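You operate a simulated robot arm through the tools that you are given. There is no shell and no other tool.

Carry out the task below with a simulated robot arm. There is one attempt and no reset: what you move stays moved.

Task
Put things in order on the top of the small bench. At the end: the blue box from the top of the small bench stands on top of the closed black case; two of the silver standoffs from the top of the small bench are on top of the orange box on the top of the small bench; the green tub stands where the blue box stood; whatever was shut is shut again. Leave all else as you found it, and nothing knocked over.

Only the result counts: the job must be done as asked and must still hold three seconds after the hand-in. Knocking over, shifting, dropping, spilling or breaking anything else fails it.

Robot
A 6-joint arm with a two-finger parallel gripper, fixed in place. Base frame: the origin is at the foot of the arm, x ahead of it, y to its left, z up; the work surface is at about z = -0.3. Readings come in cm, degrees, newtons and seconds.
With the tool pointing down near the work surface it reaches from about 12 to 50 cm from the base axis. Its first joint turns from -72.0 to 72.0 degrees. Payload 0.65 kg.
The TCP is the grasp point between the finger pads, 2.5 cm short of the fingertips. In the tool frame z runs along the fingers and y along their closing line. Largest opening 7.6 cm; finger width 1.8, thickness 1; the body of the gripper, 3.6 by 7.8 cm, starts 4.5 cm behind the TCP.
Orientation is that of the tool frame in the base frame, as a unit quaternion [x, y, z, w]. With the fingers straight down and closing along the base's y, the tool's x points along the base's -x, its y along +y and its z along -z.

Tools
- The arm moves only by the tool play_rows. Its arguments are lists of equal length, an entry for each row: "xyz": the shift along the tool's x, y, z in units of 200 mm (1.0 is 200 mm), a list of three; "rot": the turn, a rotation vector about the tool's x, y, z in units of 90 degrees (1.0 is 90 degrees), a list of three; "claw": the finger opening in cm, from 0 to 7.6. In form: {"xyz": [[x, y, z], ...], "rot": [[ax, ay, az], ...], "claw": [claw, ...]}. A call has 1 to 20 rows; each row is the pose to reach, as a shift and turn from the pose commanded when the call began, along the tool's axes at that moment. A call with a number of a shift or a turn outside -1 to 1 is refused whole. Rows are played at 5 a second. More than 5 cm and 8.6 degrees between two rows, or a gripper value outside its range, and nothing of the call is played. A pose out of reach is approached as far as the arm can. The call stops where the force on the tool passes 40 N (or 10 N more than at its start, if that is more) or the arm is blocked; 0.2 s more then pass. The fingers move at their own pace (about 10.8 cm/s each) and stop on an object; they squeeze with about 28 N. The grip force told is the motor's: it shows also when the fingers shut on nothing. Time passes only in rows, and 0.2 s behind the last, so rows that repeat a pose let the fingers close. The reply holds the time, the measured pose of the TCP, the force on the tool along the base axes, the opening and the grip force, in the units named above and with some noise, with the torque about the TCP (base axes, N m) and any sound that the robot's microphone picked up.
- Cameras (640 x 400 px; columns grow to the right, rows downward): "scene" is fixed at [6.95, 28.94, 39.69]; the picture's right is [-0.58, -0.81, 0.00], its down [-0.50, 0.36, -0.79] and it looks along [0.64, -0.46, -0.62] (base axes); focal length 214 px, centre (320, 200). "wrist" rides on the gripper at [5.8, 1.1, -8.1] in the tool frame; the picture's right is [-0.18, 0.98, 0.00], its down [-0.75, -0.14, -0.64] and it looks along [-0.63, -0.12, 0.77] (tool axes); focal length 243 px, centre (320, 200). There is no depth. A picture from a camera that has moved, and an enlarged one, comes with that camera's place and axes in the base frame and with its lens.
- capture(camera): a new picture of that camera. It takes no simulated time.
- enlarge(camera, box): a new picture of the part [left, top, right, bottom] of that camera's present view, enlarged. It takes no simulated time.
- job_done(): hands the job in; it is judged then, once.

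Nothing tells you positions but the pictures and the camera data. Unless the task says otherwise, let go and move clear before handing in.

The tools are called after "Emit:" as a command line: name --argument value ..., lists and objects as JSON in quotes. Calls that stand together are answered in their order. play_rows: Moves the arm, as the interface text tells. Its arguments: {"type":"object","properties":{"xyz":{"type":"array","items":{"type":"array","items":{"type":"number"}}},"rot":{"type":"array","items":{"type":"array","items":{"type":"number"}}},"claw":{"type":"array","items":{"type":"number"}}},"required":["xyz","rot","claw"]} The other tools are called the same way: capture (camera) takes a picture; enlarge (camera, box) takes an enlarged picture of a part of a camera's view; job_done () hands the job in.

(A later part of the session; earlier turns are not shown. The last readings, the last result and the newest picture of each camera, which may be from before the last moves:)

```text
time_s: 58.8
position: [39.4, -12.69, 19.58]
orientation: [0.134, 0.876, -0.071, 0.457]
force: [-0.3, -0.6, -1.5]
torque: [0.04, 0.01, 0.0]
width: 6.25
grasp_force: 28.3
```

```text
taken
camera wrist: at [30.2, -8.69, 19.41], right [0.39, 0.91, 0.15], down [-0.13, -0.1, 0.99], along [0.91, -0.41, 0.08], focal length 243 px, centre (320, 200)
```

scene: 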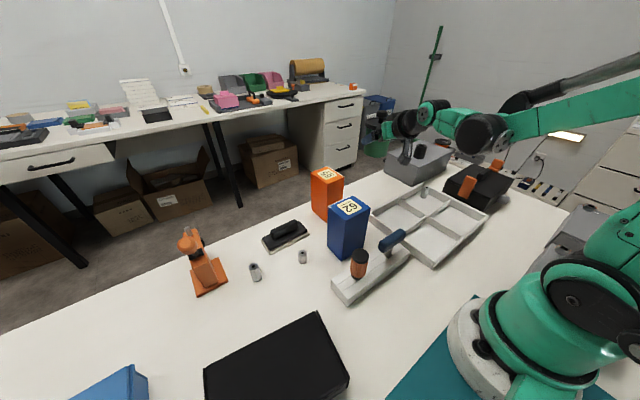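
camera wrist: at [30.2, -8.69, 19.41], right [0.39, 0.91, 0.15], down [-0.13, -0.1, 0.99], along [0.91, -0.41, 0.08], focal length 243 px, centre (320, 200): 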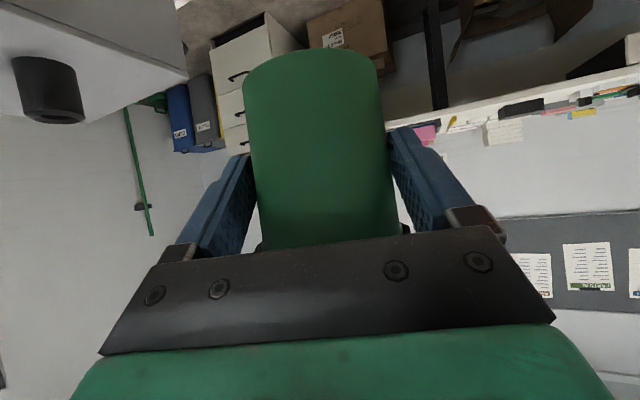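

The tub hangs level above the free spot. I lower it straight down, slowing at the end.

Emit:
play_rows --xyz '[[0.09, 0.005, 0.0626], [0.18, 0.005, 0.1252], [0.27, 0.005, 0.1878], [0.36, 0.005, 0.2504], [0.44, 0.005, 0.306], [0.51, 0.005, 0.3547], [0.56, 0.005, 0.3895], [0.595, 0.005, 0.4138], [0.61, 0.005, 0.4243]]' --rot '[[0, 0, 0], [0, 0, 0], [0, 0, 0], [0, 0, 0], [0, 0, 0], [0, 0, 0], [0, 0, 0], [0, 0, 0], [0, 0, 0]]' --claw '[5, 5, 5, 5, 5, 5, 5, 5, 5]'

Emit:
capture --camera "wrist"

Emit:
capture --camera "scene"

```text
time_s: 60.8
position: [40.19, -12.89, 5.6]
orientation: [0.133, 0.877, -0.071, 0.456]
force: [0.2, -0.4, -1.8]
torque: [0.0, 0.05, 0.02]
width: 6.22
grasp_force: 28.2
out of reach, approached as far as the arm can: row 7, 8, 9
```

```text
taken
camera wrist: at [31.11, -8.87, 5.44], right [0.39, 0.91, 0.15], down [-0.13, -0.1, 0.99], along [0.91, -0.41, 0.08], focal length 243 px, centre (320, 200)
```

wrist: 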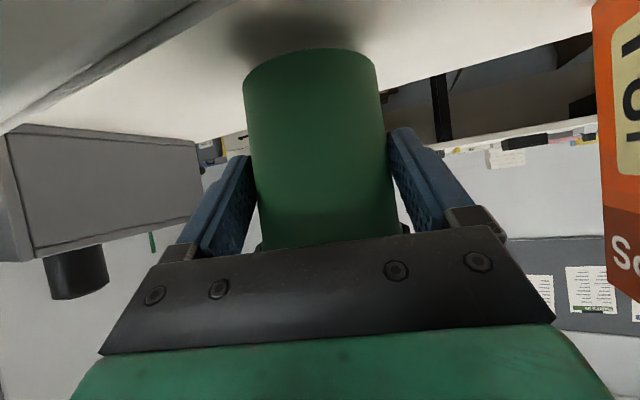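

```text
taken
```

scene: 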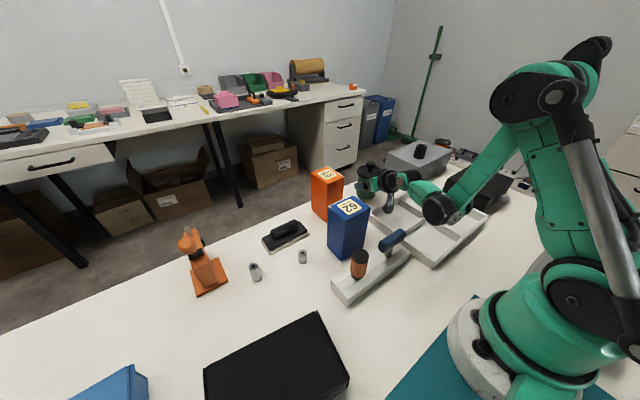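

The arm hit a wrist limit 1.2 cm above the table in this direction. I'll raise the tub again and swing the gripper around the tub's axis, so the wrist sits farther out, then come down.

Emit:
play_rows --xyz '[[-0.08, 0, -0.0557], [-0.16, 0, -0.111], [-0.246, 0, -0.171], [-0.245, -0.007, -0.172], [-0.244, -0.015, -0.1735], [-0.243, -0.022, -0.175], [-0.2425, -0.03, -0.176], [-0.242, -0.037, -0.177], [-0.241, -0.044, -0.178], [-0.24, -0.051, -0.1796]]' --rot '[[0, 0, 0], [0, 0, 0], [0, 0, 0], [-0.0644, 0, -0.0448], [-0.1289, 0, -0.0896], [-0.1933, 0, -0.1344], [-0.2577, 0, -0.1791], [-0.3221, 0, -0.2239], [-0.3866, 0, -0.2687], [-0.451, 0, -0.3135]]' --claw '[5, 5, 5, 5, 5, 5, 5, 5, 5, 5]'

Emit:
capture --camera "scene"

Emit:
capture --camera "wrist"

```text
time_s: 63.0
position: [39.83, -13.81, 11.69]
orientation: [-0.246, 0.852, 0.128, 0.444]
force: [-0.1, 0.3, -1.6]
torque: [0.02, 0.03, 0.0]
width: 6.22
grasp_force: 27.9
```

```text
taken
```

scene: 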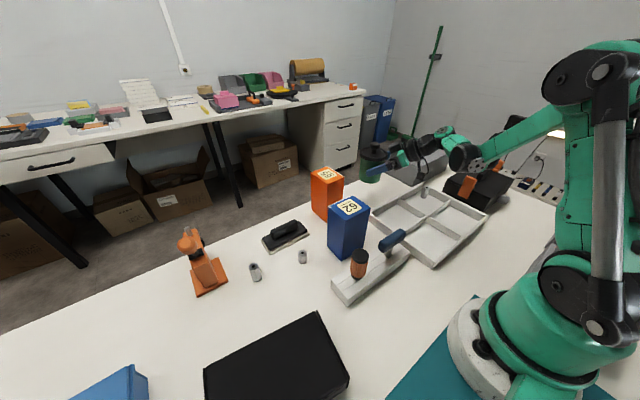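

```text
taken
camera wrist: at [30.84, -18.14, 11.51], right [-0.44, 0.89, 0.15], down [-0.01, -0.17, 0.99], along [0.9, 0.43, 0.08], focal length 243 px, centre (320, 200)
```

wrist: 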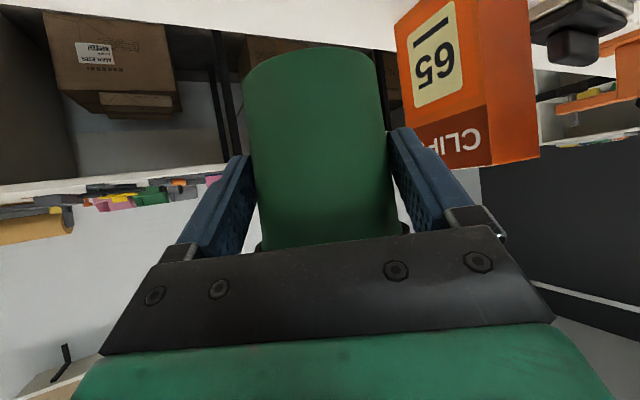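

Emit:
play_rows --xyz '[[0.06, 0.003, 0.0419], [0.12, 0.003, 0.0839], [0.18, 0.003, 0.1258], [0.24, 0.003, 0.1678], [0.275, 0.003, 0.192], [0.29, 0.003, 0.2027]]' --rot '[[0, 0, 0], [0, 0, 0], [0, 0, 0], [0, 0, 0], [0, 0, 0], [0, 0, 0]]' --claw '[5, 5, 5, 5, 5, 5]'

Emit:
capture --camera "wrist"

Emit:
capture --camera "scene"

```text
time_s: 64.4
position: [39.81, -13.83, 4.5]
orientation: [-0.245, 0.852, 0.128, 0.444]
force: [-0.1, -0.1, -1.9]
torque: [-0.01, 0.02, 0.01]
width: 6.22
grasp_force: 28.1
```

```text
taken
camera wrist: at [30.78, -18.1, 4.36], right [-0.43, 0.89, 0.15], down [-0.01, -0.17, 0.99], along [0.9, 0.43, 0.08], focal length 243 px, centre (320, 200)
```

wrist: 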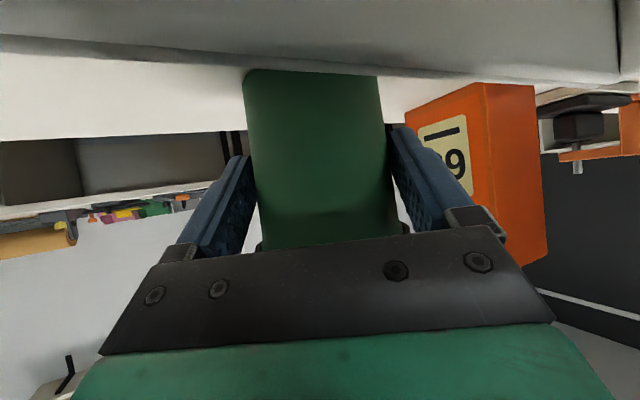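

```text
taken
```

scene: 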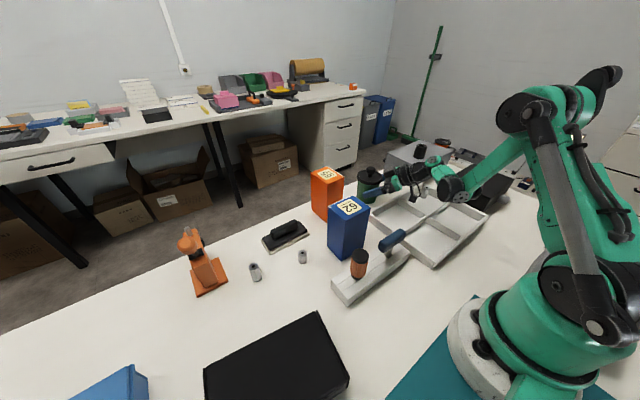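

Emit:
play_rows --xyz '[[0.004, 0, 0.0028], [0.006, 0, 0.0042]]' --rot '[[0, 0, 0], [0, 0, 0]]' --claw '[5, 5]'

Emit:
enlarge --camera "scene" --box '[330, 140, 430, 220]'

```text
time_s: 65.0
position: [39.9, -13.63, 4.45]
orientation: [-0.246, 0.852, 0.129, 0.444]
force: [-1.4, -0.9, 14.6]
torque: [-0.26, 0.03, -0.03]
width: 6.19
grasp_force: 28.3
```

```text
5.00 times, centred on (380, 180) of scene
camera zoom: at [6.95, 28.94, 39.69], right [-0.58, -0.81, 0.0], down [-0.5, 0.36, -0.79], along [0.64, -0.46, -0.62], focal length 1072 px, centre (20, 300)
```

zoom: 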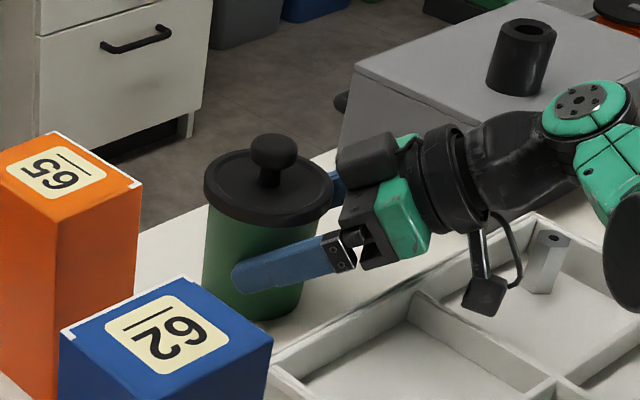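

The tub rests on the table. I'll open the fingers and back out along the tool axis.

Emit:
play_rows --xyz '[[-0.003, 0, -0.002], [-0.003, 0, -0.002], [-0.003, 0, -0.002], [-0.003, 0, -0.002]]' --rot '[[0, 0, 0], [0, 0, 0], [0, 0, 0], [0, 0, 0]]' --claw '[5.8, 7, 7.6, 7.6]'

Emit:
capture --camera "wrist"

Emit:
enlarge --camera "scene" --box '[330, 140, 430, 220]'

```text
time_s: 66.0
position: [39.86, -13.54, 4.48]
orientation: [-0.246, 0.852, 0.128, 0.444]
force: [-0.8, -0.1, 0.7]
torque: [0.01, 0.0, 0.02]
width: 7.63
grasp_force: 0.0
```

```text
taken
camera wrist: at [30.76, -18.05, 4.3], right [-0.43, 0.89, 0.15], down [-0.01, -0.17, 0.99], along [0.9, 0.43, 0.08], focal length 243 px, centre (320, 200)
```

wrist: 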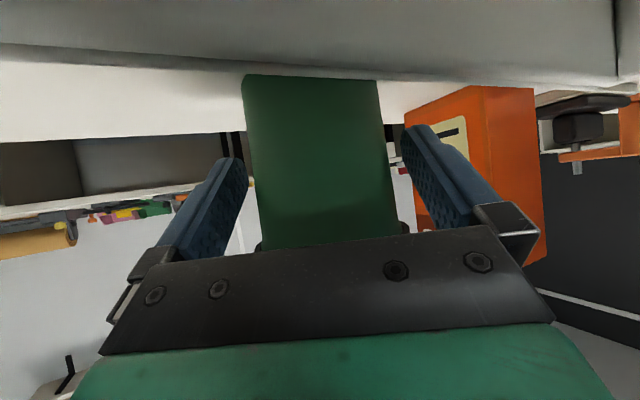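

```text
5.00 times, centred on (380, 180) of scene
camera zoom: at [6.95, 28.94, 39.69], right [-0.58, -0.81, 0.0], down [-0.5, 0.36, -0.79], along [0.64, -0.46, -0.62], focal length 1072 px, centre (20, 300)
```

zoom: 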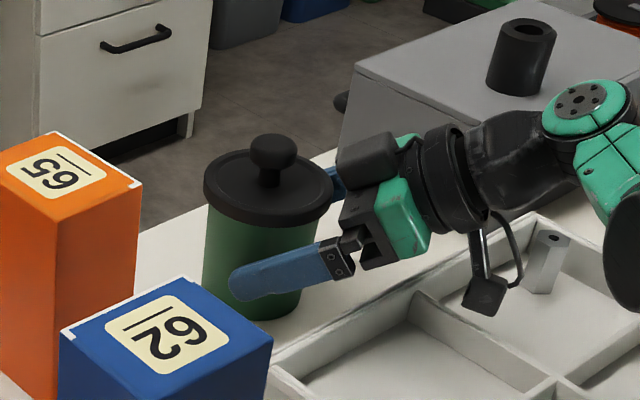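

Emit:
play_rows --xyz '[[0, 0, -0.05], [0, 0, -0.12], [0, 0, -0.2], [0, 0, -0.29], [0, 0, -0.38], [0, 0, -0.47]]' --rot '[[0, 0, 0], [0, 0, 0], [0, 0, 0], [0, 0, 0], [0, 0, 0], [0, 0, 0]]' --claw '[7.6, 7.6, 7.6, 7.6, 7.6, 7.6]'

Emit:
capture --camera "wrist"

Emit:
enlarge --camera "scene" --box '[300, 130, 460, 240]'

```text
time_s: 67.4
position: [33.06, -17.78, 9.71]
orientation: [-0.245, 0.852, 0.128, 0.444]
force: [0.2, -0.1, -1.0]
torque: [0.02, 0.03, 0.02]
width: 7.56
grasp_force: 0.1
```

```text
taken
camera wrist: at [24.14, -22.24, 9.65], right [-0.43, 0.89, 0.15], down [-0.01, -0.17, 0.99], along [0.9, 0.43, 0.08], focal length 243 px, centre (320, 200)
```

wrist: 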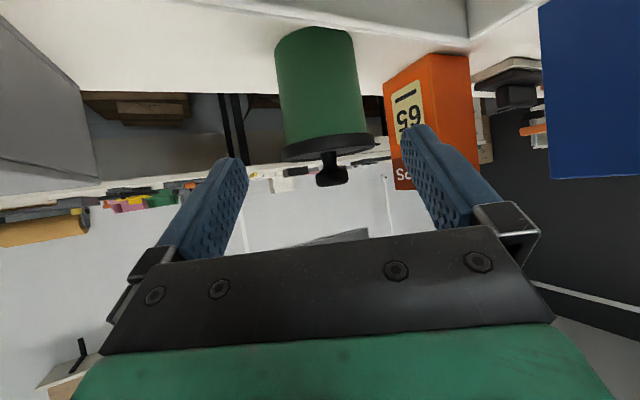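

```text
3.64 times, centred on (380, 185) of scene
camera zoom: at [6.95, 28.94, 39.69], right [-0.58, -0.81, 0.0], down [-0.5, 0.36, -0.79], along [0.64, -0.46, -0.62], focal length 780 px, centre (102, 254)
```

zoom: 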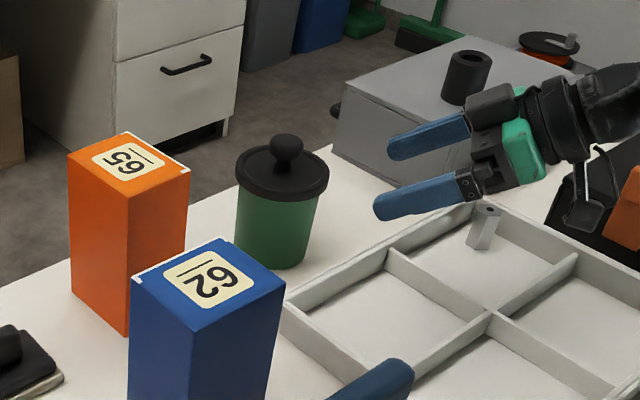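

The tub stands at (40.7, -13.0) with its lid on. Now I rise and bring the tool back to pointing down.

Emit:
play_rows --xyz '[[-0.12, 0, -0.084], [-0.24, 0, -0.168], [-0.369, 0, -0.258], [-0.369, 0, -0.258], [-0.369, 0, -0.258], [-0.369, 0, -0.258], [-0.369, 0, -0.258], [-0.369, 0, -0.258], [-0.369, 0, -0.258], [-0.369, 0, -0.258], [-0.369, 0, -0.258]]' --rot '[[0, 0, 0], [0, 0, 0], [0, 0, 0], [0, 0.0764, 0], [0, 0.153, 0], [0, 0.229, 0], [0, 0.3055, 0], [0, 0.382, 0], [0, 0.458, 0], [0, 0.535, 0], [0, 0.611, 0]]' --claw '[7.6, 7.6, 7.6, 7.6, 7.6, 7.6, 7.6, 7.6, 7.6, 7.6, 7.6]'

Emit:
capture --camera "scene"

```text
time_s: 69.8
position: [33.37, -17.78, 18.89]
orientation: [-0.277, 0.961, 0.0, -0.001]
force: [0.3, -0.6, -0.2]
torque: [0.01, -0.03, 0.0]
width: 7.59
grasp_force: 0.1
```

```text
taken
```

scene: 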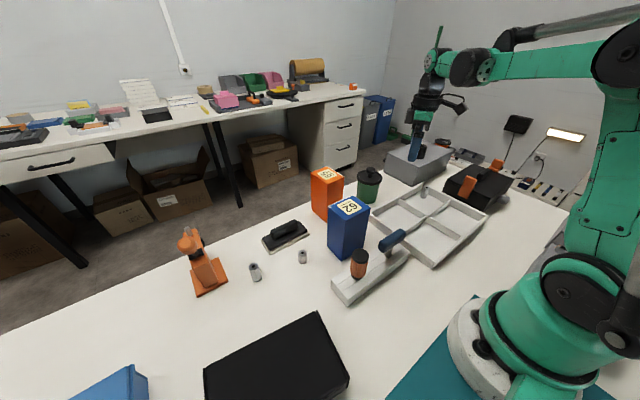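

Emit:
play_rows --xyz '[[-0.078, 0.178, 0], [-0.157, 0.357, 0], [-0.235, 0.535, 0], [-0.314, 0.714, 0], [-0.3925, 0.892, 0]]' --rot '[[0, 0, 0.072], [0, 0, 0.143], [0, 0, 0.215], [0, 0, 0.286], [0, 0, 0.358]]' --claw '[7.6, 7.6, 7.6, 7.6, 7.6]'

Emit:
capture --camera "wrist"

```text
time_s: 71.0
position: [30.39, 1.42, 18.87]
orientation: [0.001, 1.0, -0.001, 0.0]
force: [-0.5, 0.4, 0.1]
torque: [0.01, 0.0, -0.01]
width: 7.6
grasp_force: 0.0
```

```text
taken
camera wrist: at [24.47, 2.55, 26.9], right [0.19, 0.98, 0.0], down [0.75, -0.14, 0.64], along [0.63, -0.12, -0.77], focal length 243 px, centre (320, 200)
```

wrist: 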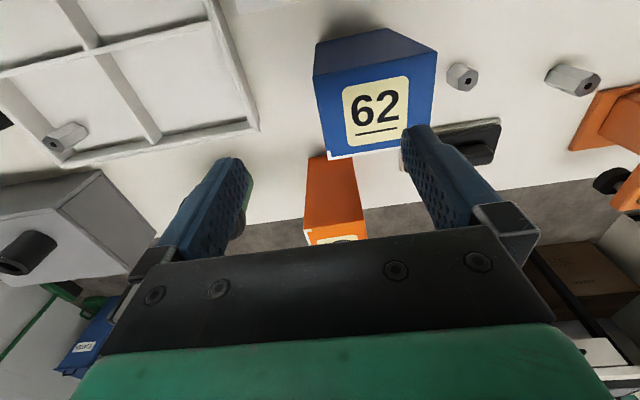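

Emit:
play_rows --xyz '[[0, 0.09, 0], [0, 0.176, 0], [0, 0.176, 0.1], [0, 0.176, 0.2], [0, 0.176, 0.3], [0, 0.176, 0.4], [0, 0.176, 0.475], [0, 0.176, 0.475], [0, 0.176, 0.475], [0, 0.176, 0.475]]' --rot '[[0, 0, 0], [0, 0, 0], [0, 0, 0], [0, 0, 0], [0, 0, 0], [0, 0, 0], [0, 0, 0], [0, 0, 0], [0, 0, 0], [0, 0, 0]]' --claw '[7.6, 7.6, 7.6, 7.6, 7.6, 7.6, 7.6, 6, 5, 5]'

Emit:
capture --camera "wrist"

```text
time_s: 73.2
position: [30.55, 5.02, 9.29]
orientation: [0.0, 1.0, -0.001, 0.0]
force: [1.0, 0.1, 1.0]
torque: [-0.09, -0.04, 0.0]
width: 6.76
grasp_force: 28.1
```

```text
taken
camera wrist: at [24.63, 6.05, 17.41], right [0.19, 0.98, 0.0], down [0.75, -0.14, 0.64], along [0.63, -0.12, -0.77], focal length 243 px, centre (320, 200)
```

wrist: 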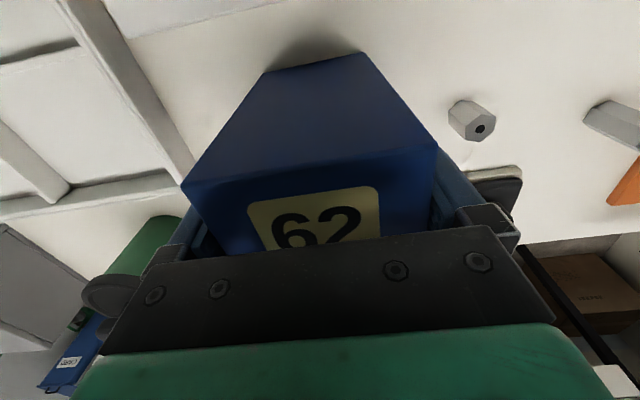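

The blue box is gripped again. I lift it and carry it toward the black case.

Emit:
play_rows --xyz '[[0, 0, -0.1], [0, 0, -0.25], [0, 0, -0.4], [0, 0, -0.525], [0.06, 0.12, -0.525], [0.12, 0.24, -0.525], [0.18, 0.36, -0.525], [0.24, 0.48, -0.525], [0.3, 0.6, -0.525], [0.36, 0.73, -0.525], [0.425, 0.85, -0.525]]' --rot '[[0, 0, 0], [0, 0, 0], [0, 0, 0], [0, 0, 0], [0, 0, -0.0857], [0, 0, -0.171], [0, 0, -0.257], [0, 0, -0.343], [0, 0, -0.4285], [0, 0, -0.514], [0, 0, -0.6]]' --claw '[5, 5, 5, 5, 5, 5, 5, 5, 5, 5, 5]'

Emit:
capture --camera "wrist"

Emit:
capture --camera "scene"

```text
time_s: 75.6
position: [21.95, 21.98, 19.77]
orientation: [-0.454, 0.891, 0.0, -0.001]
force: [-0.2, 0.1, -3.4]
torque: [-0.03, -0.01, 0.0]
width: 6.78
grasp_force: 28.2
```

```text
taken
camera wrist: at [17.6, 17.95, 27.84], right [-0.69, 0.73, 0.0], down [0.56, 0.53, 0.64], along [0.47, 0.44, -0.77], focal length 243 px, centre (320, 200)
```

wrist: 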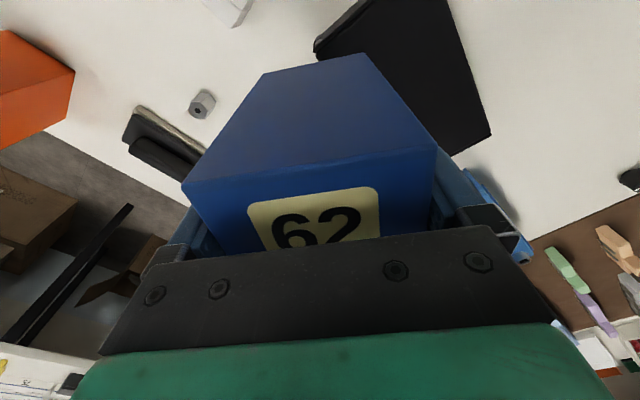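

```text
taken
```

scene: 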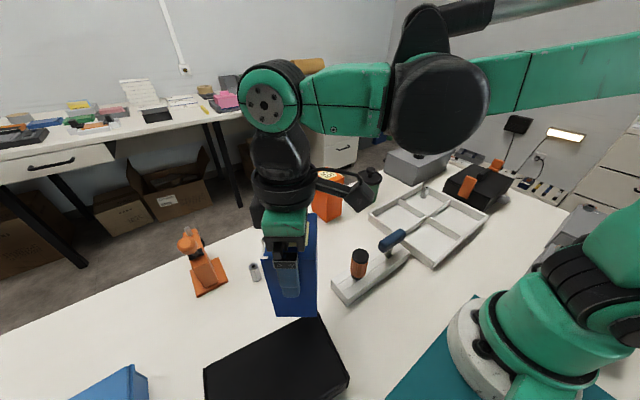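

Emit:
play_rows --xyz '[[-0.029, 0.1, 0], [-0.0575, 0.2, 0], [-0.086, 0.3, 0], [-0.115, 0.396, 0], [-0.115, 0.396, 0.08], [-0.115, 0.396, 0.16]]' --rot '[[0, 0, -0.07], [0, 0, -0.139], [0, 0, -0.208], [0, 0, -0.278], [0, 0, -0.278], [0, 0, -0.278]]' --claw '[5, 5, 5, 5, 5, 5]'

Emit:
capture --camera "wrist"

Emit:
capture --camera "scene"

```text
time_s: 77.0
position: [16.96, 28.63, 16.65]
orientation: [-0.636, 0.772, 0.0, 0.0]
force: [0.9, 0.0, -1.9]
torque: [-0.02, 0.0, 0.01]
width: 6.78
grasp_force: 28.0
```

```text
taken
camera wrist: at [14.67, 23.02, 24.79], right [-0.93, 0.37, 0.0], down [0.28, 0.71, 0.64], along [0.24, 0.6, -0.77], focal length 243 px, centre (320, 200)
```

wrist: 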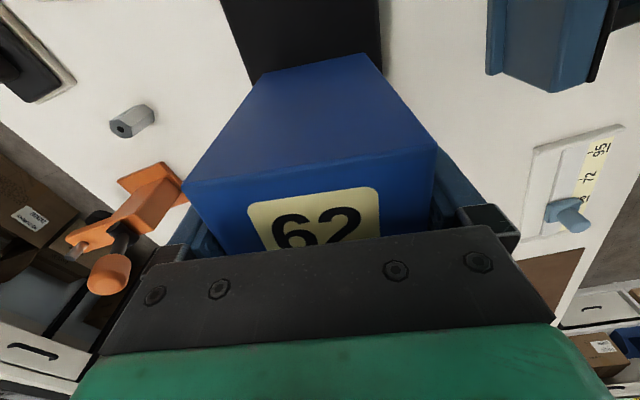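

```text
taken
```

scene: 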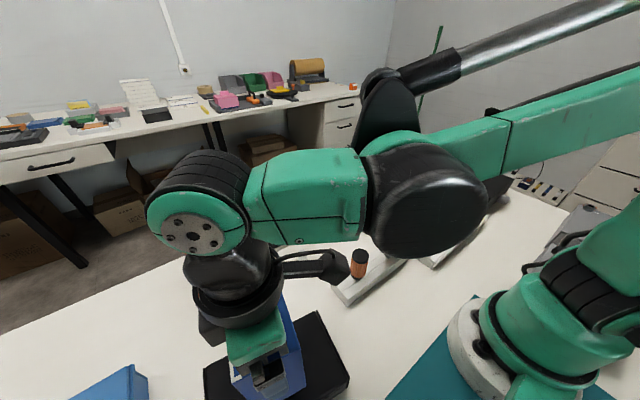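

The box is centred over the case. I'll lower most of the way, then in small steps.

Emit:
play_rows --xyz '[[0, 0, 0.05], [0, 0, 0.09], [0, 0, 0.1]]' --rot '[[0, 0, 0], [0, 0, 0], [0, 0, 0]]' --claw '[5, 5, 5]'

Emit:
enlarge --camera "scene" --box '[190, 290, 370, 400]'

```text
time_s: 77.8
position: [16.99, 28.74, 14.59]
orientation: [-0.635, 0.773, 0.0, 0.0]
force: [0.3, 0.4, -1.4]
torque: [-0.03, 0.0, 0.0]
width: 6.78
grasp_force: 28.0
```

```text
3.56 times, centred on (280, 345) of scene
camera zoom: at [6.95, 28.94, 39.69], right [-0.58, -0.81, 0.0], down [-0.5, 0.36, -0.79], along [0.64, -0.46, -0.62], focal length 763 px, centre (462, -316)
```

zoom: 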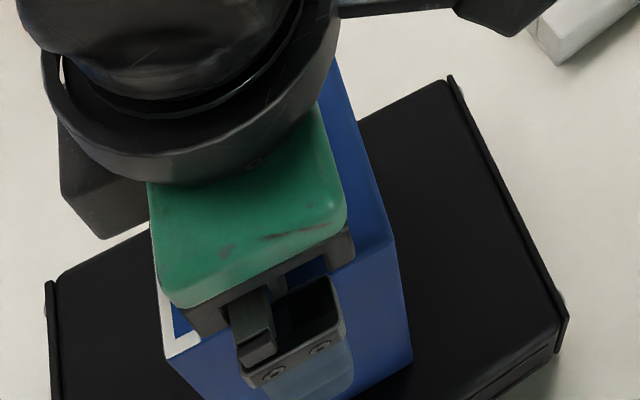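

Emit:
play_rows --xyz '[[0, 0, 0.005], [0, 0, 0.01]]' --rot '[[0, 0, 0], [0, 0, 0]]' --claw '[5, 5]'

```text
time_s: 78.4
position: [16.87, 28.59, 14.44]
orientation: [-0.635, 0.772, 0.0, 0.0]
force: [0.8, -0.5, 10.8]
torque: [-0.12, 0.01, 0.01]
width: 6.75
grasp_force: 28.2
```

Contact is made on the case top. I open and rise straight up.

Emit:
play_rows --xyz '[[0, 0, -0.004], [0, 0, -0.004], [0, 0, -0.004], [0, 0, -0.004], [0, 0, -0.05], [0, 0, -0.12], [0, 0, -0.22], [0, 0, -0.33], [0, 0, -0.4]]' --rot '[[0, 0, 0], [0, 0, 0], [0, 0, 0], [0, 0, 0], [0, 0, 0], [0, 0, 0], [0, 0, 0], [0, 0, 0], [0, 0, 0]]' --claw '[6.2, 7.6, 7.6, 7.6, 7.6, 7.6, 7.6, 7.6, 7.6]'

Emit:
capture --camera "wrist"

```text
time_s: 80.4
position: [16.9, 28.55, 22.41]
orientation: [-0.636, 0.772, 0.001, 0.0]
force: [0.4, 0.5, 0.5]
torque: [-0.03, 0.0, -0.02]
width: 7.59
grasp_force: 0.1
```

```text
taken
camera wrist: at [14.75, 22.97, 30.54], right [-0.93, 0.37, 0.0], down [0.28, 0.71, 0.64], along [0.24, 0.6, -0.77], focal length 243 px, centre (320, 200)
```

wrist: 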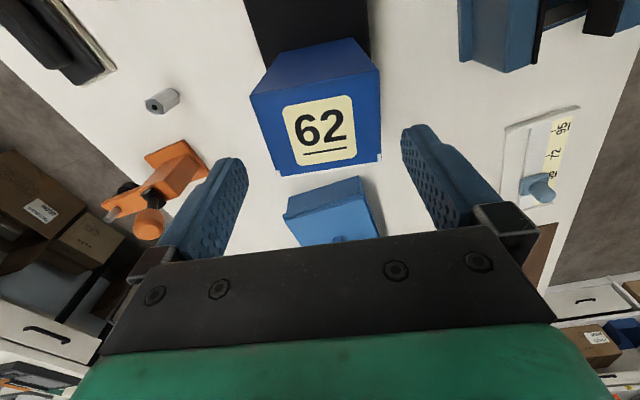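

The blue box stands on the case. Next I move toward the two loose standoffs and look closely.

Emit:
play_rows --xyz '[[0.03, -0.125, -0.03], [0.06, -0.25, -0.03], [0.09, -0.375, -0.03], [0.12, -0.5, 0.0], [0.15, -0.63, 0.1], [0.184, -0.755, 0.2], [0.184, -0.755, 0.27]]' --rot '[[0, 0, 0.08], [0, 0, 0.16], [0, 0, 0.24], [0, 0, 0.32], [0, 0, 0.4], [0, 0, 0.489], [0, 0, 0.489]]' --claw '[7.6, 7.6, 7.6, 6, 5, 4, 4]'

Emit:
capture --camera "wrist"

Emit:
capture --camera "scene"

```text
time_s: 82.0
position: [31.18, 22.13, 17.0]
orientation: [-0.298, 0.954, 0.0, 0.0]
force: [0.1, -0.4, -0.5]
torque: [0.0, -0.01, 0.02]
width: 4.03
grasp_force: 0.0
```

```text
taken
camera wrist: at [25.71, 19.51, 25.14], right [-0.41, 0.91, 0.0], down [0.7, 0.31, 0.64], along [0.59, 0.26, -0.77], focal length 243 px, centre (320, 200)
```

wrist: 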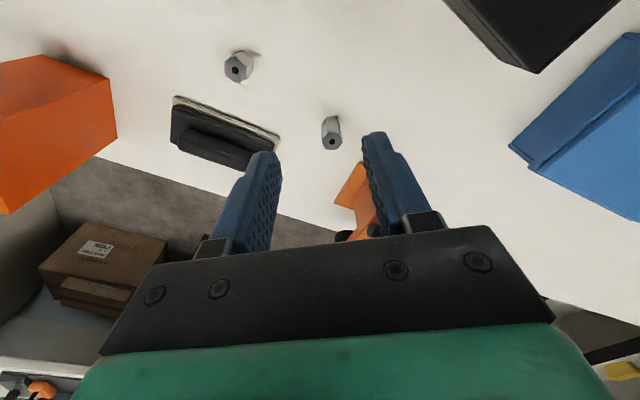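

```text
taken
```

scene: 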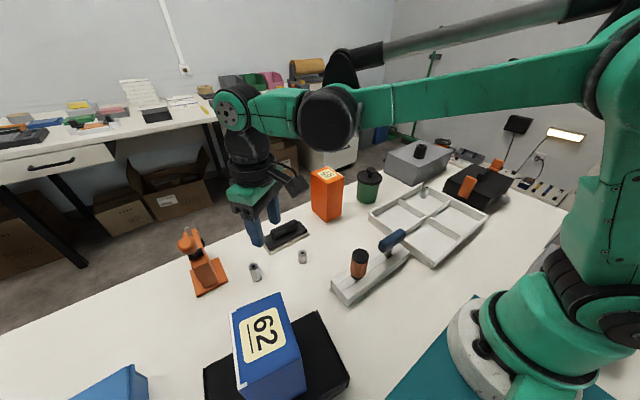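

Emit:
enlarge --camera "wrist" --box '[300, 100, 380, 160]'

Emit:
enlarge --camera "wrist" --box '[200, 30, 280, 100]'

Emit:
enlarge --camera "scene" --box '[235, 235, 325, 295]'

Emit:
enlarge --camera "scene" --box '[190, 290, 370, 400]'

```text
6.67 times, centred on (340, 130) of wrist
camera zoom: at [25.71, 19.51, 25.14], right [-0.41, 0.91, 0.0], down [0.7, 0.31, 0.64], along [0.59, 0.26, -0.77], focal length 1618 px, centre (187, 667)
```

zoom: 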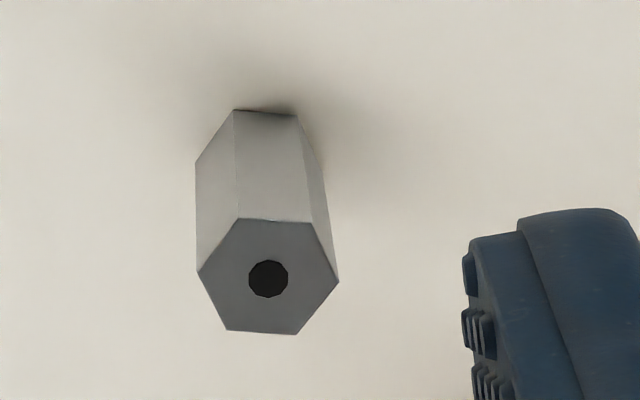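

```text
5.71 times, centred on (240, 65) of wrist
camera zoom: at [25.71, 19.51, 25.14], right [-0.41, 0.91, 0.0], down [0.7, 0.31, 0.64], along [0.59, 0.26, -0.77], focal length 1386 px, centre (777, 971)
```

zoom: 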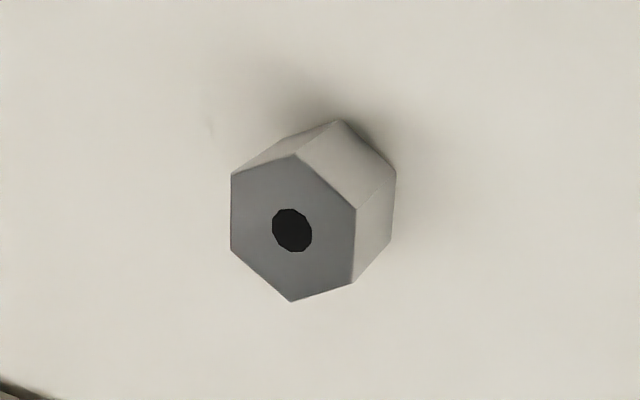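

```text
6.67 times, centred on (280, 265) of scene
camera zoom: at [6.95, 28.94, 39.69], right [-0.58, -0.81, 0.0], down [-0.5, 0.36, -0.79], along [0.64, -0.46, -0.62], focal length 1430 px, centre (587, -233)
```

zoom: 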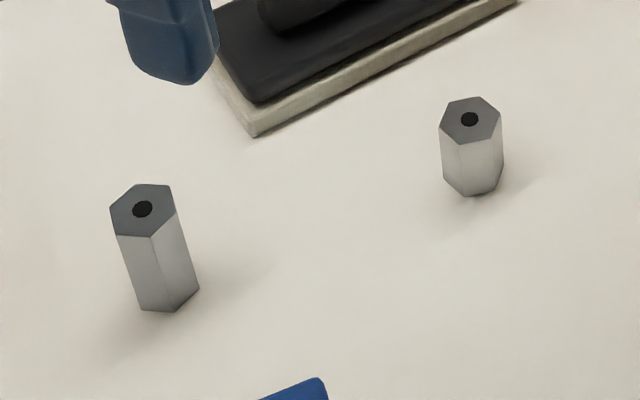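

```text
3.56 times, centred on (280, 345) of scene
camera zoom: at [6.95, 28.94, 39.69], right [-0.58, -0.81, 0.0], down [-0.5, 0.36, -0.79], along [0.64, -0.46, -0.62], focal length 763 px, centre (462, -316)
```

zoom: 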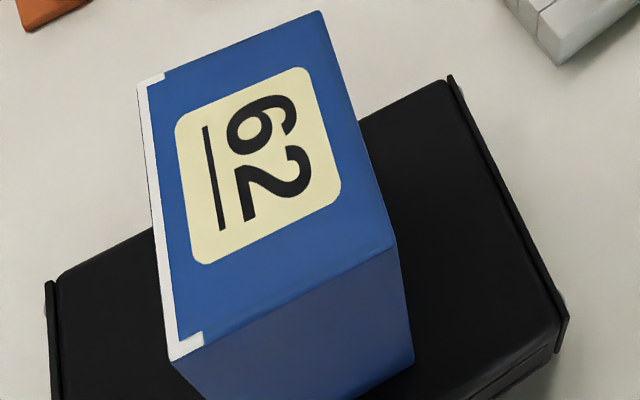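

Standoff A is near (35.2, 25.0) and about 3.5 cm tall. Standoff B is near (33.2, 14.8) and about 2.1 cm tall. Both are about 1.8 cm across the flats. I hover over A, turned to its flats.

Emit:
play_rows --xyz '[[-0.082, 0, 0.1], [-0.164, 0.001, 0.2], [-0.246, 0.0023, 0.32], [-0.246, 0.0023, 0.44]]' --rot '[[0, 0, -0.055], [0, 0, -0.11], [0, 0, -0.1656], [0, 0, -0.1656]]' --claw '[4, 4, 4, 4]'

Emit:
capture --camera "wrist"

Emit:
enlarge --camera "wrist" --box '[260, 80, 380, 180]'

```text
time_s: 83.0
position: [35.12, 24.96, 8.2]
orientation: [-0.422, 0.907, -0.001, 0.001]
force: [0.7, -0.1, 0.4]
torque: [0.01, -0.01, 0.0]
width: 4.01
grasp_force: 0.1
```

```text
taken
camera wrist: at [30.48, 21.19, 16.3], right [-0.63, 0.77, 0.0], down [0.59, 0.48, 0.64], along [0.5, 0.41, -0.77], focal length 243 px, centre (320, 200)
```

wrist: 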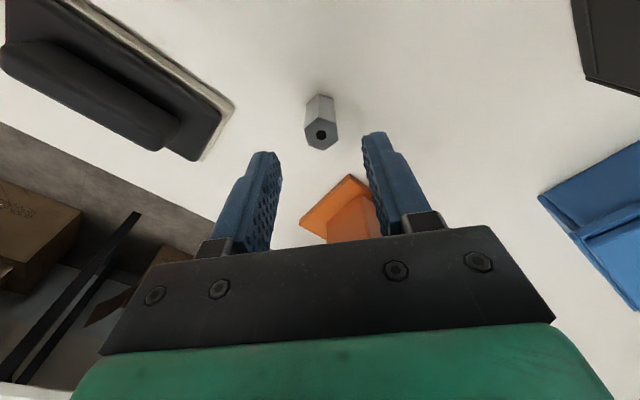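

```text
4.00 times, centred on (320, 130) of wrist
camera zoom: at [30.48, 21.19, 16.3], right [-0.63, 0.77, 0.0], down [0.59, 0.48, 0.64], along [0.5, 0.41, -0.77], focal length 970 px, centre (320, 480)
```

zoom: 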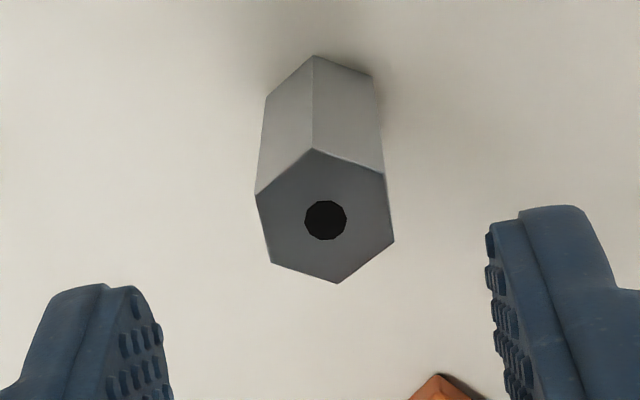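

Emit:
play_rows --xyz '[[-0.006, 0.001, 0.07], [-0.006, 0.001, 0.14], [-0.006, 0.001, 0.2], [-0.006, 0.001, 0.255], [-0.006, 0.001, 0.255], [-0.006, 0.001, 0.255], [-0.006, 0.001, 0.255]]' --rot '[[0, 0, 0], [0, 0, 0], [0, 0, 0], [0, 0, 0], [0, 0, 0], [0, 0, 0], [0, 0, 0]]' --claw '[4, 4, 4, 4, 2.5, 1.2, 1.2]'

Emit:
capture --camera "wrist"

```text
time_s: 84.6
position: [35.09, 25.06, 3.19]
orientation: [-0.421, 0.907, -0.001, 0.001]
force: [0.0, -0.8, -0.3]
torque: [-0.01, -0.01, -0.01]
width: 1.71
grasp_force: 28.3
```

```text
taken
camera wrist: at [30.52, 21.24, 11.23], right [-0.63, 0.77, 0.0], down [0.59, 0.48, 0.64], along [0.5, 0.41, -0.77], focal length 243 px, centre (320, 200)
```

wrist: 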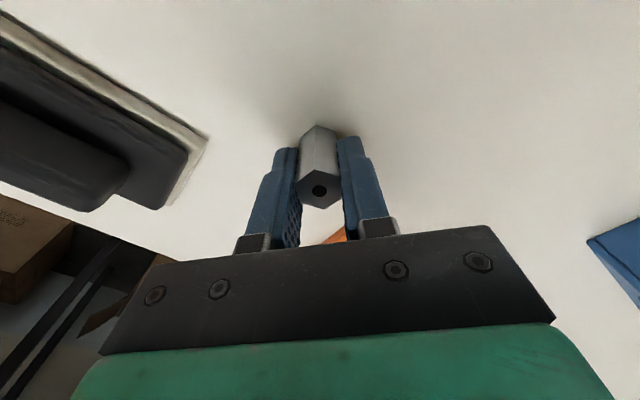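

Standoff A is gripped on its flats. I lift it and travel toward the orange box to measure its top.

Emit:
play_rows --xyz '[[0, 0, -0.1], [0, 0, -0.25], [0, 0, -0.4], [0, 0, -0.58], [0, 0, -0.745], [0.085, -0.089, -0.745], [0.17, -0.178, -0.745], [0.254, -0.267, -0.745], [0.338, -0.357, -0.745], [0.423, -0.446, -0.745], [0.507, -0.535, -0.745], [0.592, -0.624, -0.745]]' --rot '[[0, 0, 0], [0, 0, 0], [0, 0, 0], [0, 0, 0], [0, 0, 0], [0, 0, 0.079], [0, 0, 0.158], [0, 0, 0.237], [0, 0, 0.316], [0, 0, 0.395], [0, 0, 0.474], [0, 0, 0.553]]' --claw '[1.2, 1.2, 1.2, 1.2, 1.2, 1.2, 1.2, 1.2, 1.2, 1.2, 1.2, 1.2]'

Emit:
capture --camera "wrist"

Emit:
capture --camera "scene"

```text
time_s: 87.2
position: [37.28, 8.06, 18.02]
orientation: [0.0, 1.0, 0.0, 0.0]
force: [-0.6, 0.8, -0.6]
torque: [-0.01, 0.04, 0.01]
width: 1.7
grasp_force: 28.3
```

```text
taken
camera wrist: at [31.34, 9.02, 26.23], right [0.18, 0.98, 0.0], down [0.75, -0.14, 0.64], along [0.63, -0.12, -0.77], focal length 243 px, centre (320, 200)
```

wrist: 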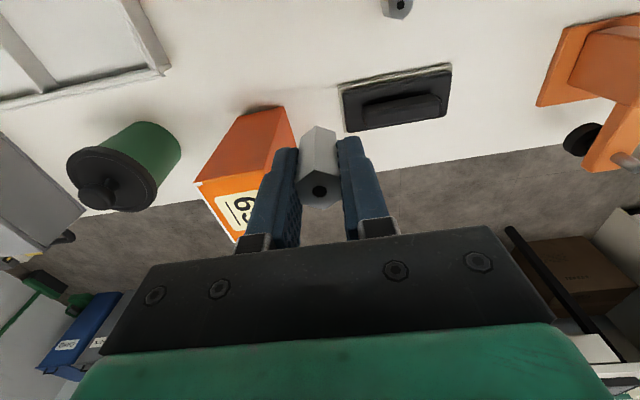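

```text
taken
```

scene: 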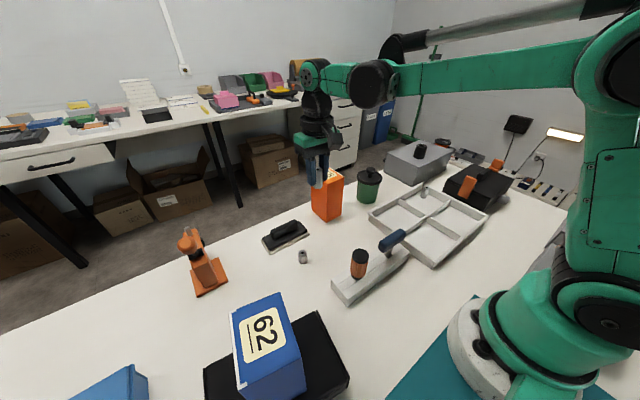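

Emit:
play_rows --xyz '[[0.05, -0.12, 0], [0.1, -0.24, 0], [0.165, -0.35, 0]]' --rot '[[0, 0, 0], [0, 0, 0], [0, 0, 0]]' --claw '[1.2, 1.2, 1.2]'

Emit:
enlarge --camera "wrist" --box '[220, 80, 420, 240]'

```text
time_s: 88.0
position: [33.66, 0.84, 18.05]
orientation: [0.0, 1.0, 0.0, 0.0]
force: [0.6, -0.8, -1.0]
torque: [-0.01, -0.01, 0.01]
width: 1.71
grasp_force: 27.9
```

```text
2.50 times, centred on (320, 160) of wrist
camera zoom: at [27.85, 1.9, 26.18], right [0.18, 0.98, 0.0], down [0.75, -0.14, 0.64], along [0.63, -0.12, -0.77], focal length 606 px, centre (320, 300)
```

zoom: 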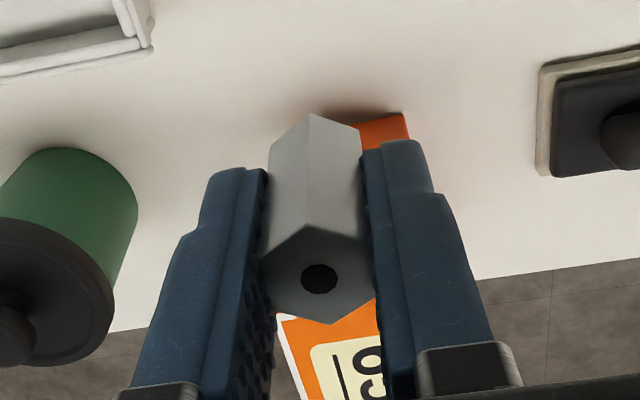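

Emit:
enlarge --camera "scene" --box '[290, 140, 400, 230]'

Emit:
capture --camera "scene"

```text
4.44 times, centred on (345, 185) of scene
camera zoom: at [6.95, 28.94, 39.69], right [-0.58, -0.81, 0.0], down [-0.5, 0.36, -0.79], along [0.64, -0.46, -0.62], focal length 953 px, centre (209, 267)
```

zoom: 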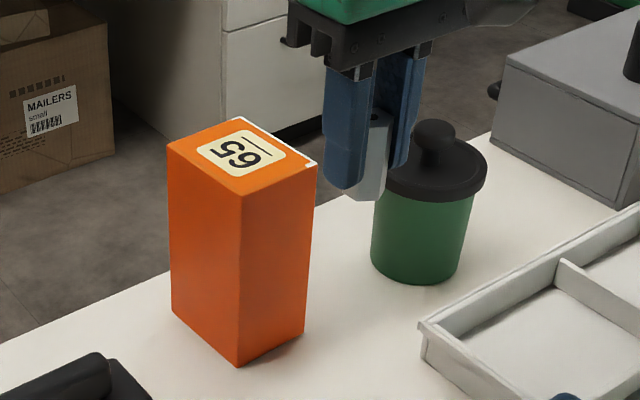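

```text
taken
```

scene: 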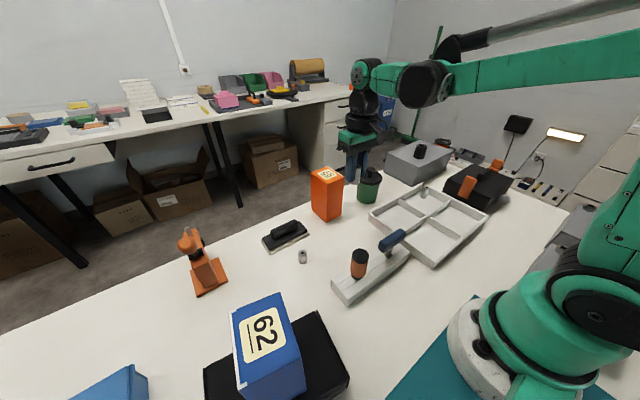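

The orange box's top centre is about (42.75, 1.05), its top at z 12.0, and it sits square to x. Standoff A goes toward the far end at x 44.0, and B will go near x 41.

Emit:
play_rows --xyz '[[-0.1, 0.005, 0.03], [-0.2, 0.01, 0.05], [-0.3, 0.01, 0.05], [-0.4, 0.01, 0.05], [-0.47, 0.01, 0.05], [-0.5175, 0.01, 0.05], [-0.5175, 0.01, 0.085], [-0.5175, 0.01, 0.105]]' --rot '[[0, 0, 0], [0, 0, 0], [0, 0, 0], [0, 0, 0], [0, 0, 0], [0, 0, 0], [0, 0, 0], [0, 0, 0]]' --claw '[1.2, 1.2, 1.2, 1.2, 1.2, 1.2, 1.2, 1.2]'

Emit:
enlarge --camera "scene" --box '[290, 140, 400, 230]'

Emit:
capture --camera "wrist"

```text
time_s: 89.8
position: [44.11, 1.11, 15.85]
orientation: [0.0, 1.0, -0.001, 0.0]
force: [-0.5, 0.1, -0.6]
torque: [0.01, -0.01, 0.0]
width: 1.72
grasp_force: 27.6
```

```text
4.44 times, centred on (345, 185) of scene
camera zoom: at [6.95, 28.94, 39.69], right [-0.58, -0.81, 0.0], down [-0.5, 0.36, -0.79], along [0.64, -0.46, -0.62], focal length 953 px, centre (209, 267)
```

zoom: 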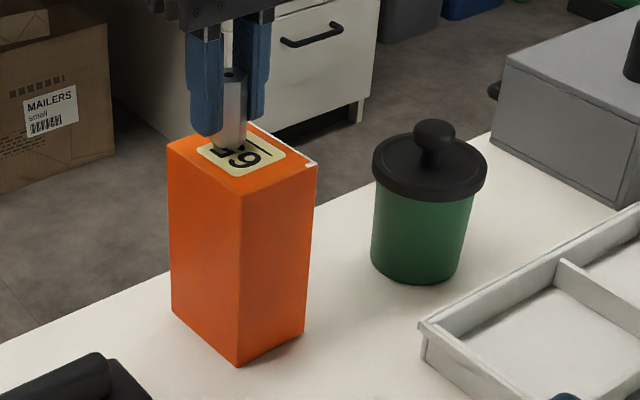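

```text
taken
camera wrist: at [38.26, 2.19, 24.09], right [0.18, 0.98, 0.0], down [0.75, -0.14, 0.64], along [0.63, -0.12, -0.77], focal length 243 px, centre (320, 200)
```

wrist: 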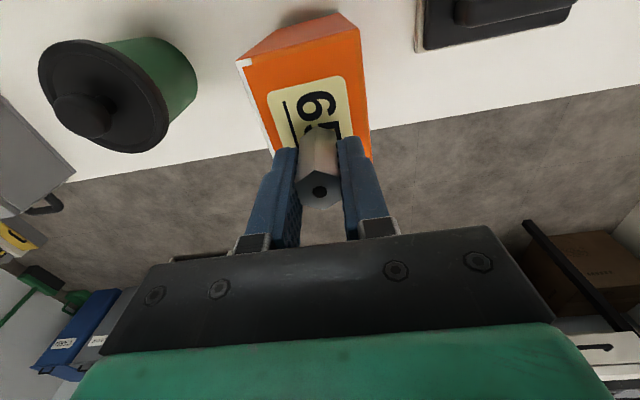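

Emit:
play_rows --xyz '[[0, 0, 0.008], [0, 0, 0.014], [0, 0, 0.018]]' --rot '[[0, 0, 0], [0, 0, 0], [0, 0, 0]]' --claw '[1.2, 1.2, 1.2]'

```text
time_s: 90.6
position: [44.01, 1.12, 15.62]
orientation: [-0.001, 1.0, 0.0, 0.0]
force: [0.8, 1.0, 4.2]
torque: [0.05, -0.01, -0.02]
width: 1.71
grasp_force: 28.3
```

Standoff A touches the top. I open slightly and rise straight up.

Emit:
play_rows --xyz '[[0, 0, 0], [0, 0, 0], [0, 0, 0], [0, 0, -0.05], [0, 0, -0.1]]' --rot '[[0, 0, 0], [0, 0, 0], [0, 0, 0], [0, 0, 0], [0, 0, 0]]' --claw '[2.2, 3, 3, 3, 3]'

Emit:
enlarge --camera "scene" --box '[290, 140, 400, 230]'

Emit:
capture --camera "wrist"

```text
time_s: 91.8
position: [44.19, 1.04, 17.56]
orientation: [0.0, 1.0, 0.001, -0.001]
force: [-0.8, -0.7, -0.1]
torque: [-0.01, -0.01, 0.02]
width: 3.01
grasp_force: 0.0
```

```text
4.44 times, centred on (345, 185) of scene
camera zoom: at [6.95, 28.94, 39.69], right [-0.58, -0.81, 0.0], down [-0.5, 0.36, -0.79], along [0.64, -0.46, -0.62], focal length 953 px, centre (209, 267)
```

zoom: 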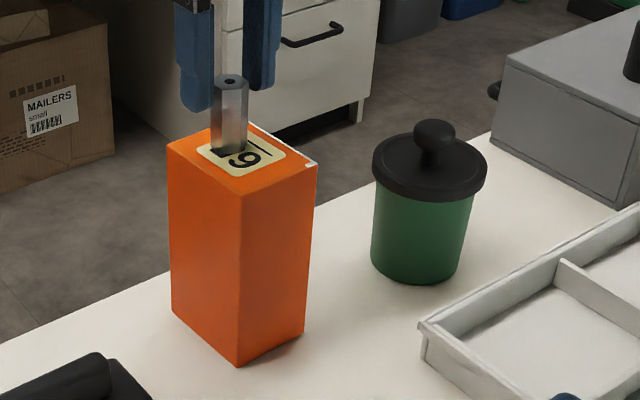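

```text
taken
camera wrist: at [38.33, 2.11, 25.72], right [0.18, 0.98, 0.0], down [0.75, -0.14, 0.64], along [0.63, -0.12, -0.77], focal length 243 px, centre (320, 200)
```

wrist: 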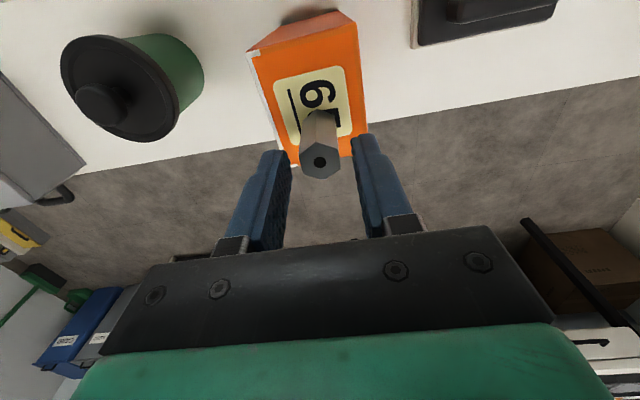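

Standoff A stands on the box. I move away and over to standoff B.

Emit:
play_rows --xyz '[[0, 0, -0.03], [0.12, 0, -0.05], [0.27, 0, -0.05], [0.42, 0.1, -0.05], [0.5, 0.3, -0.05], [0.545, 0.5, 0.0], [0.545, 0.69, 0.1], [0.545, 0.69, 0.25], [0.545, 0.69, 0.4]]' --rot '[[0, 0, 0], [0, 0, 0], [0, 0, 0], [0, 0, 0], [0, 0, -0.03], [0, 0, -0.06], [0, 0, -0.1], [0, 0, -0.1], [0, 0, -0.1]]' --claw '[3, 3, 3, 3, 4, 4, 4, 4, 4]'

Emit:
capture --camera "wrist"

Emit:
enlarge --camera "wrist" --box '[260, 80, 380, 180]'

```text
time_s: 93.8
position: [33.12, 14.99, 9.6]
orientation: [-0.08, 0.997, 0.0, -0.001]
force: [0.6, -0.5, 0.7]
torque: [0.03, -0.02, -0.01]
width: 4.02
grasp_force: 0.0
```

```text
taken
camera wrist: at [27.18, 15.16, 17.76], right [0.03, 1.0, 0.0], down [0.77, -0.02, 0.64], along [0.64, -0.02, -0.77], focal length 243 px, centre (320, 200)
```

wrist: 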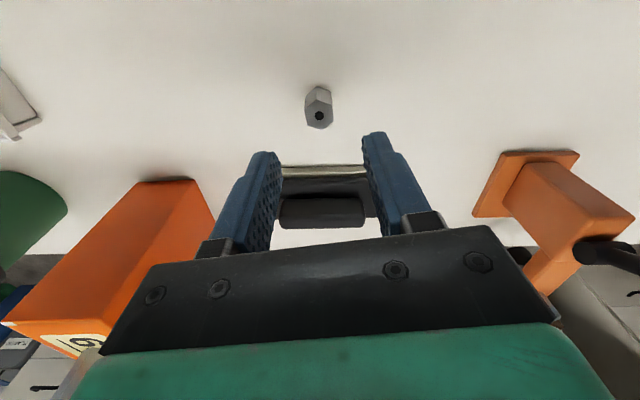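

```text
4.00 times, centred on (320, 130) of wrist
camera zoom: at [27.18, 15.16, 17.76], right [0.03, 1.0, 0.0], down [0.77, -0.02, 0.64], along [0.64, -0.02, -0.77], focal length 970 px, centre (320, 480)
```

zoom: 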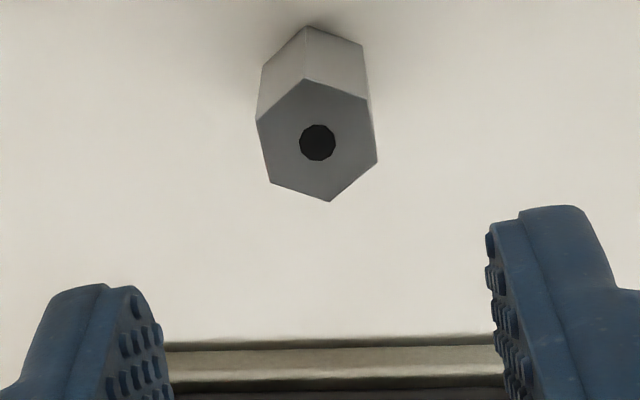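

Emit:
play_rows --xyz '[[-0.001, -0.003, 0.1], [-0.001, -0.003, 0.2], [-0.001, -0.003, 0.28], [-0.001, -0.003, 0.345], [-0.001, -0.003, 0.345], [-0.001, -0.003, 0.345], [-0.001, -0.003, 0.345]]' --rot '[[0, 0, 0], [0, 0, 0], [0, 0, 0], [0, 0, 0], [0, 0, 0], [0, 0, 0], [0, 0, 0]]' --claw '[4, 4, 4, 4, 2.5, 1.2, 1.2]'

Emit:
capture --camera "wrist"

```text
time_s: 95.4
position: [33.37, 14.8, 2.73]
orientation: [-0.08, 0.997, 0.0, 0.0]
force: [-0.9, -0.3, -0.4]
torque: [0.0, 0.04, 0.0]
width: 1.68
grasp_force: 28.2
```

```text
taken
camera wrist: at [27.25, 14.99, 10.76], right [0.03, 1.0, 0.0], down [0.77, -0.02, 0.64], along [0.64, -0.02, -0.77], focal length 243 px, centre (320, 200)
```

wrist: 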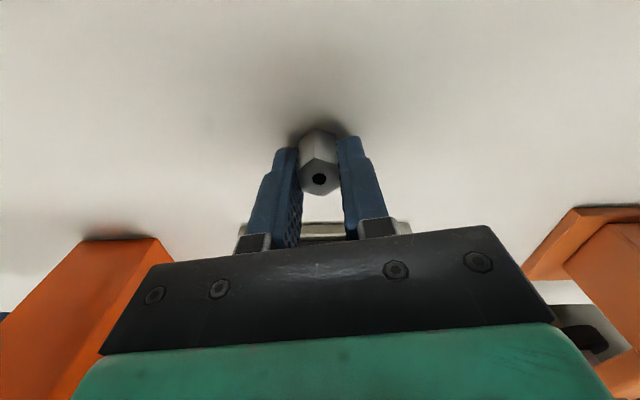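

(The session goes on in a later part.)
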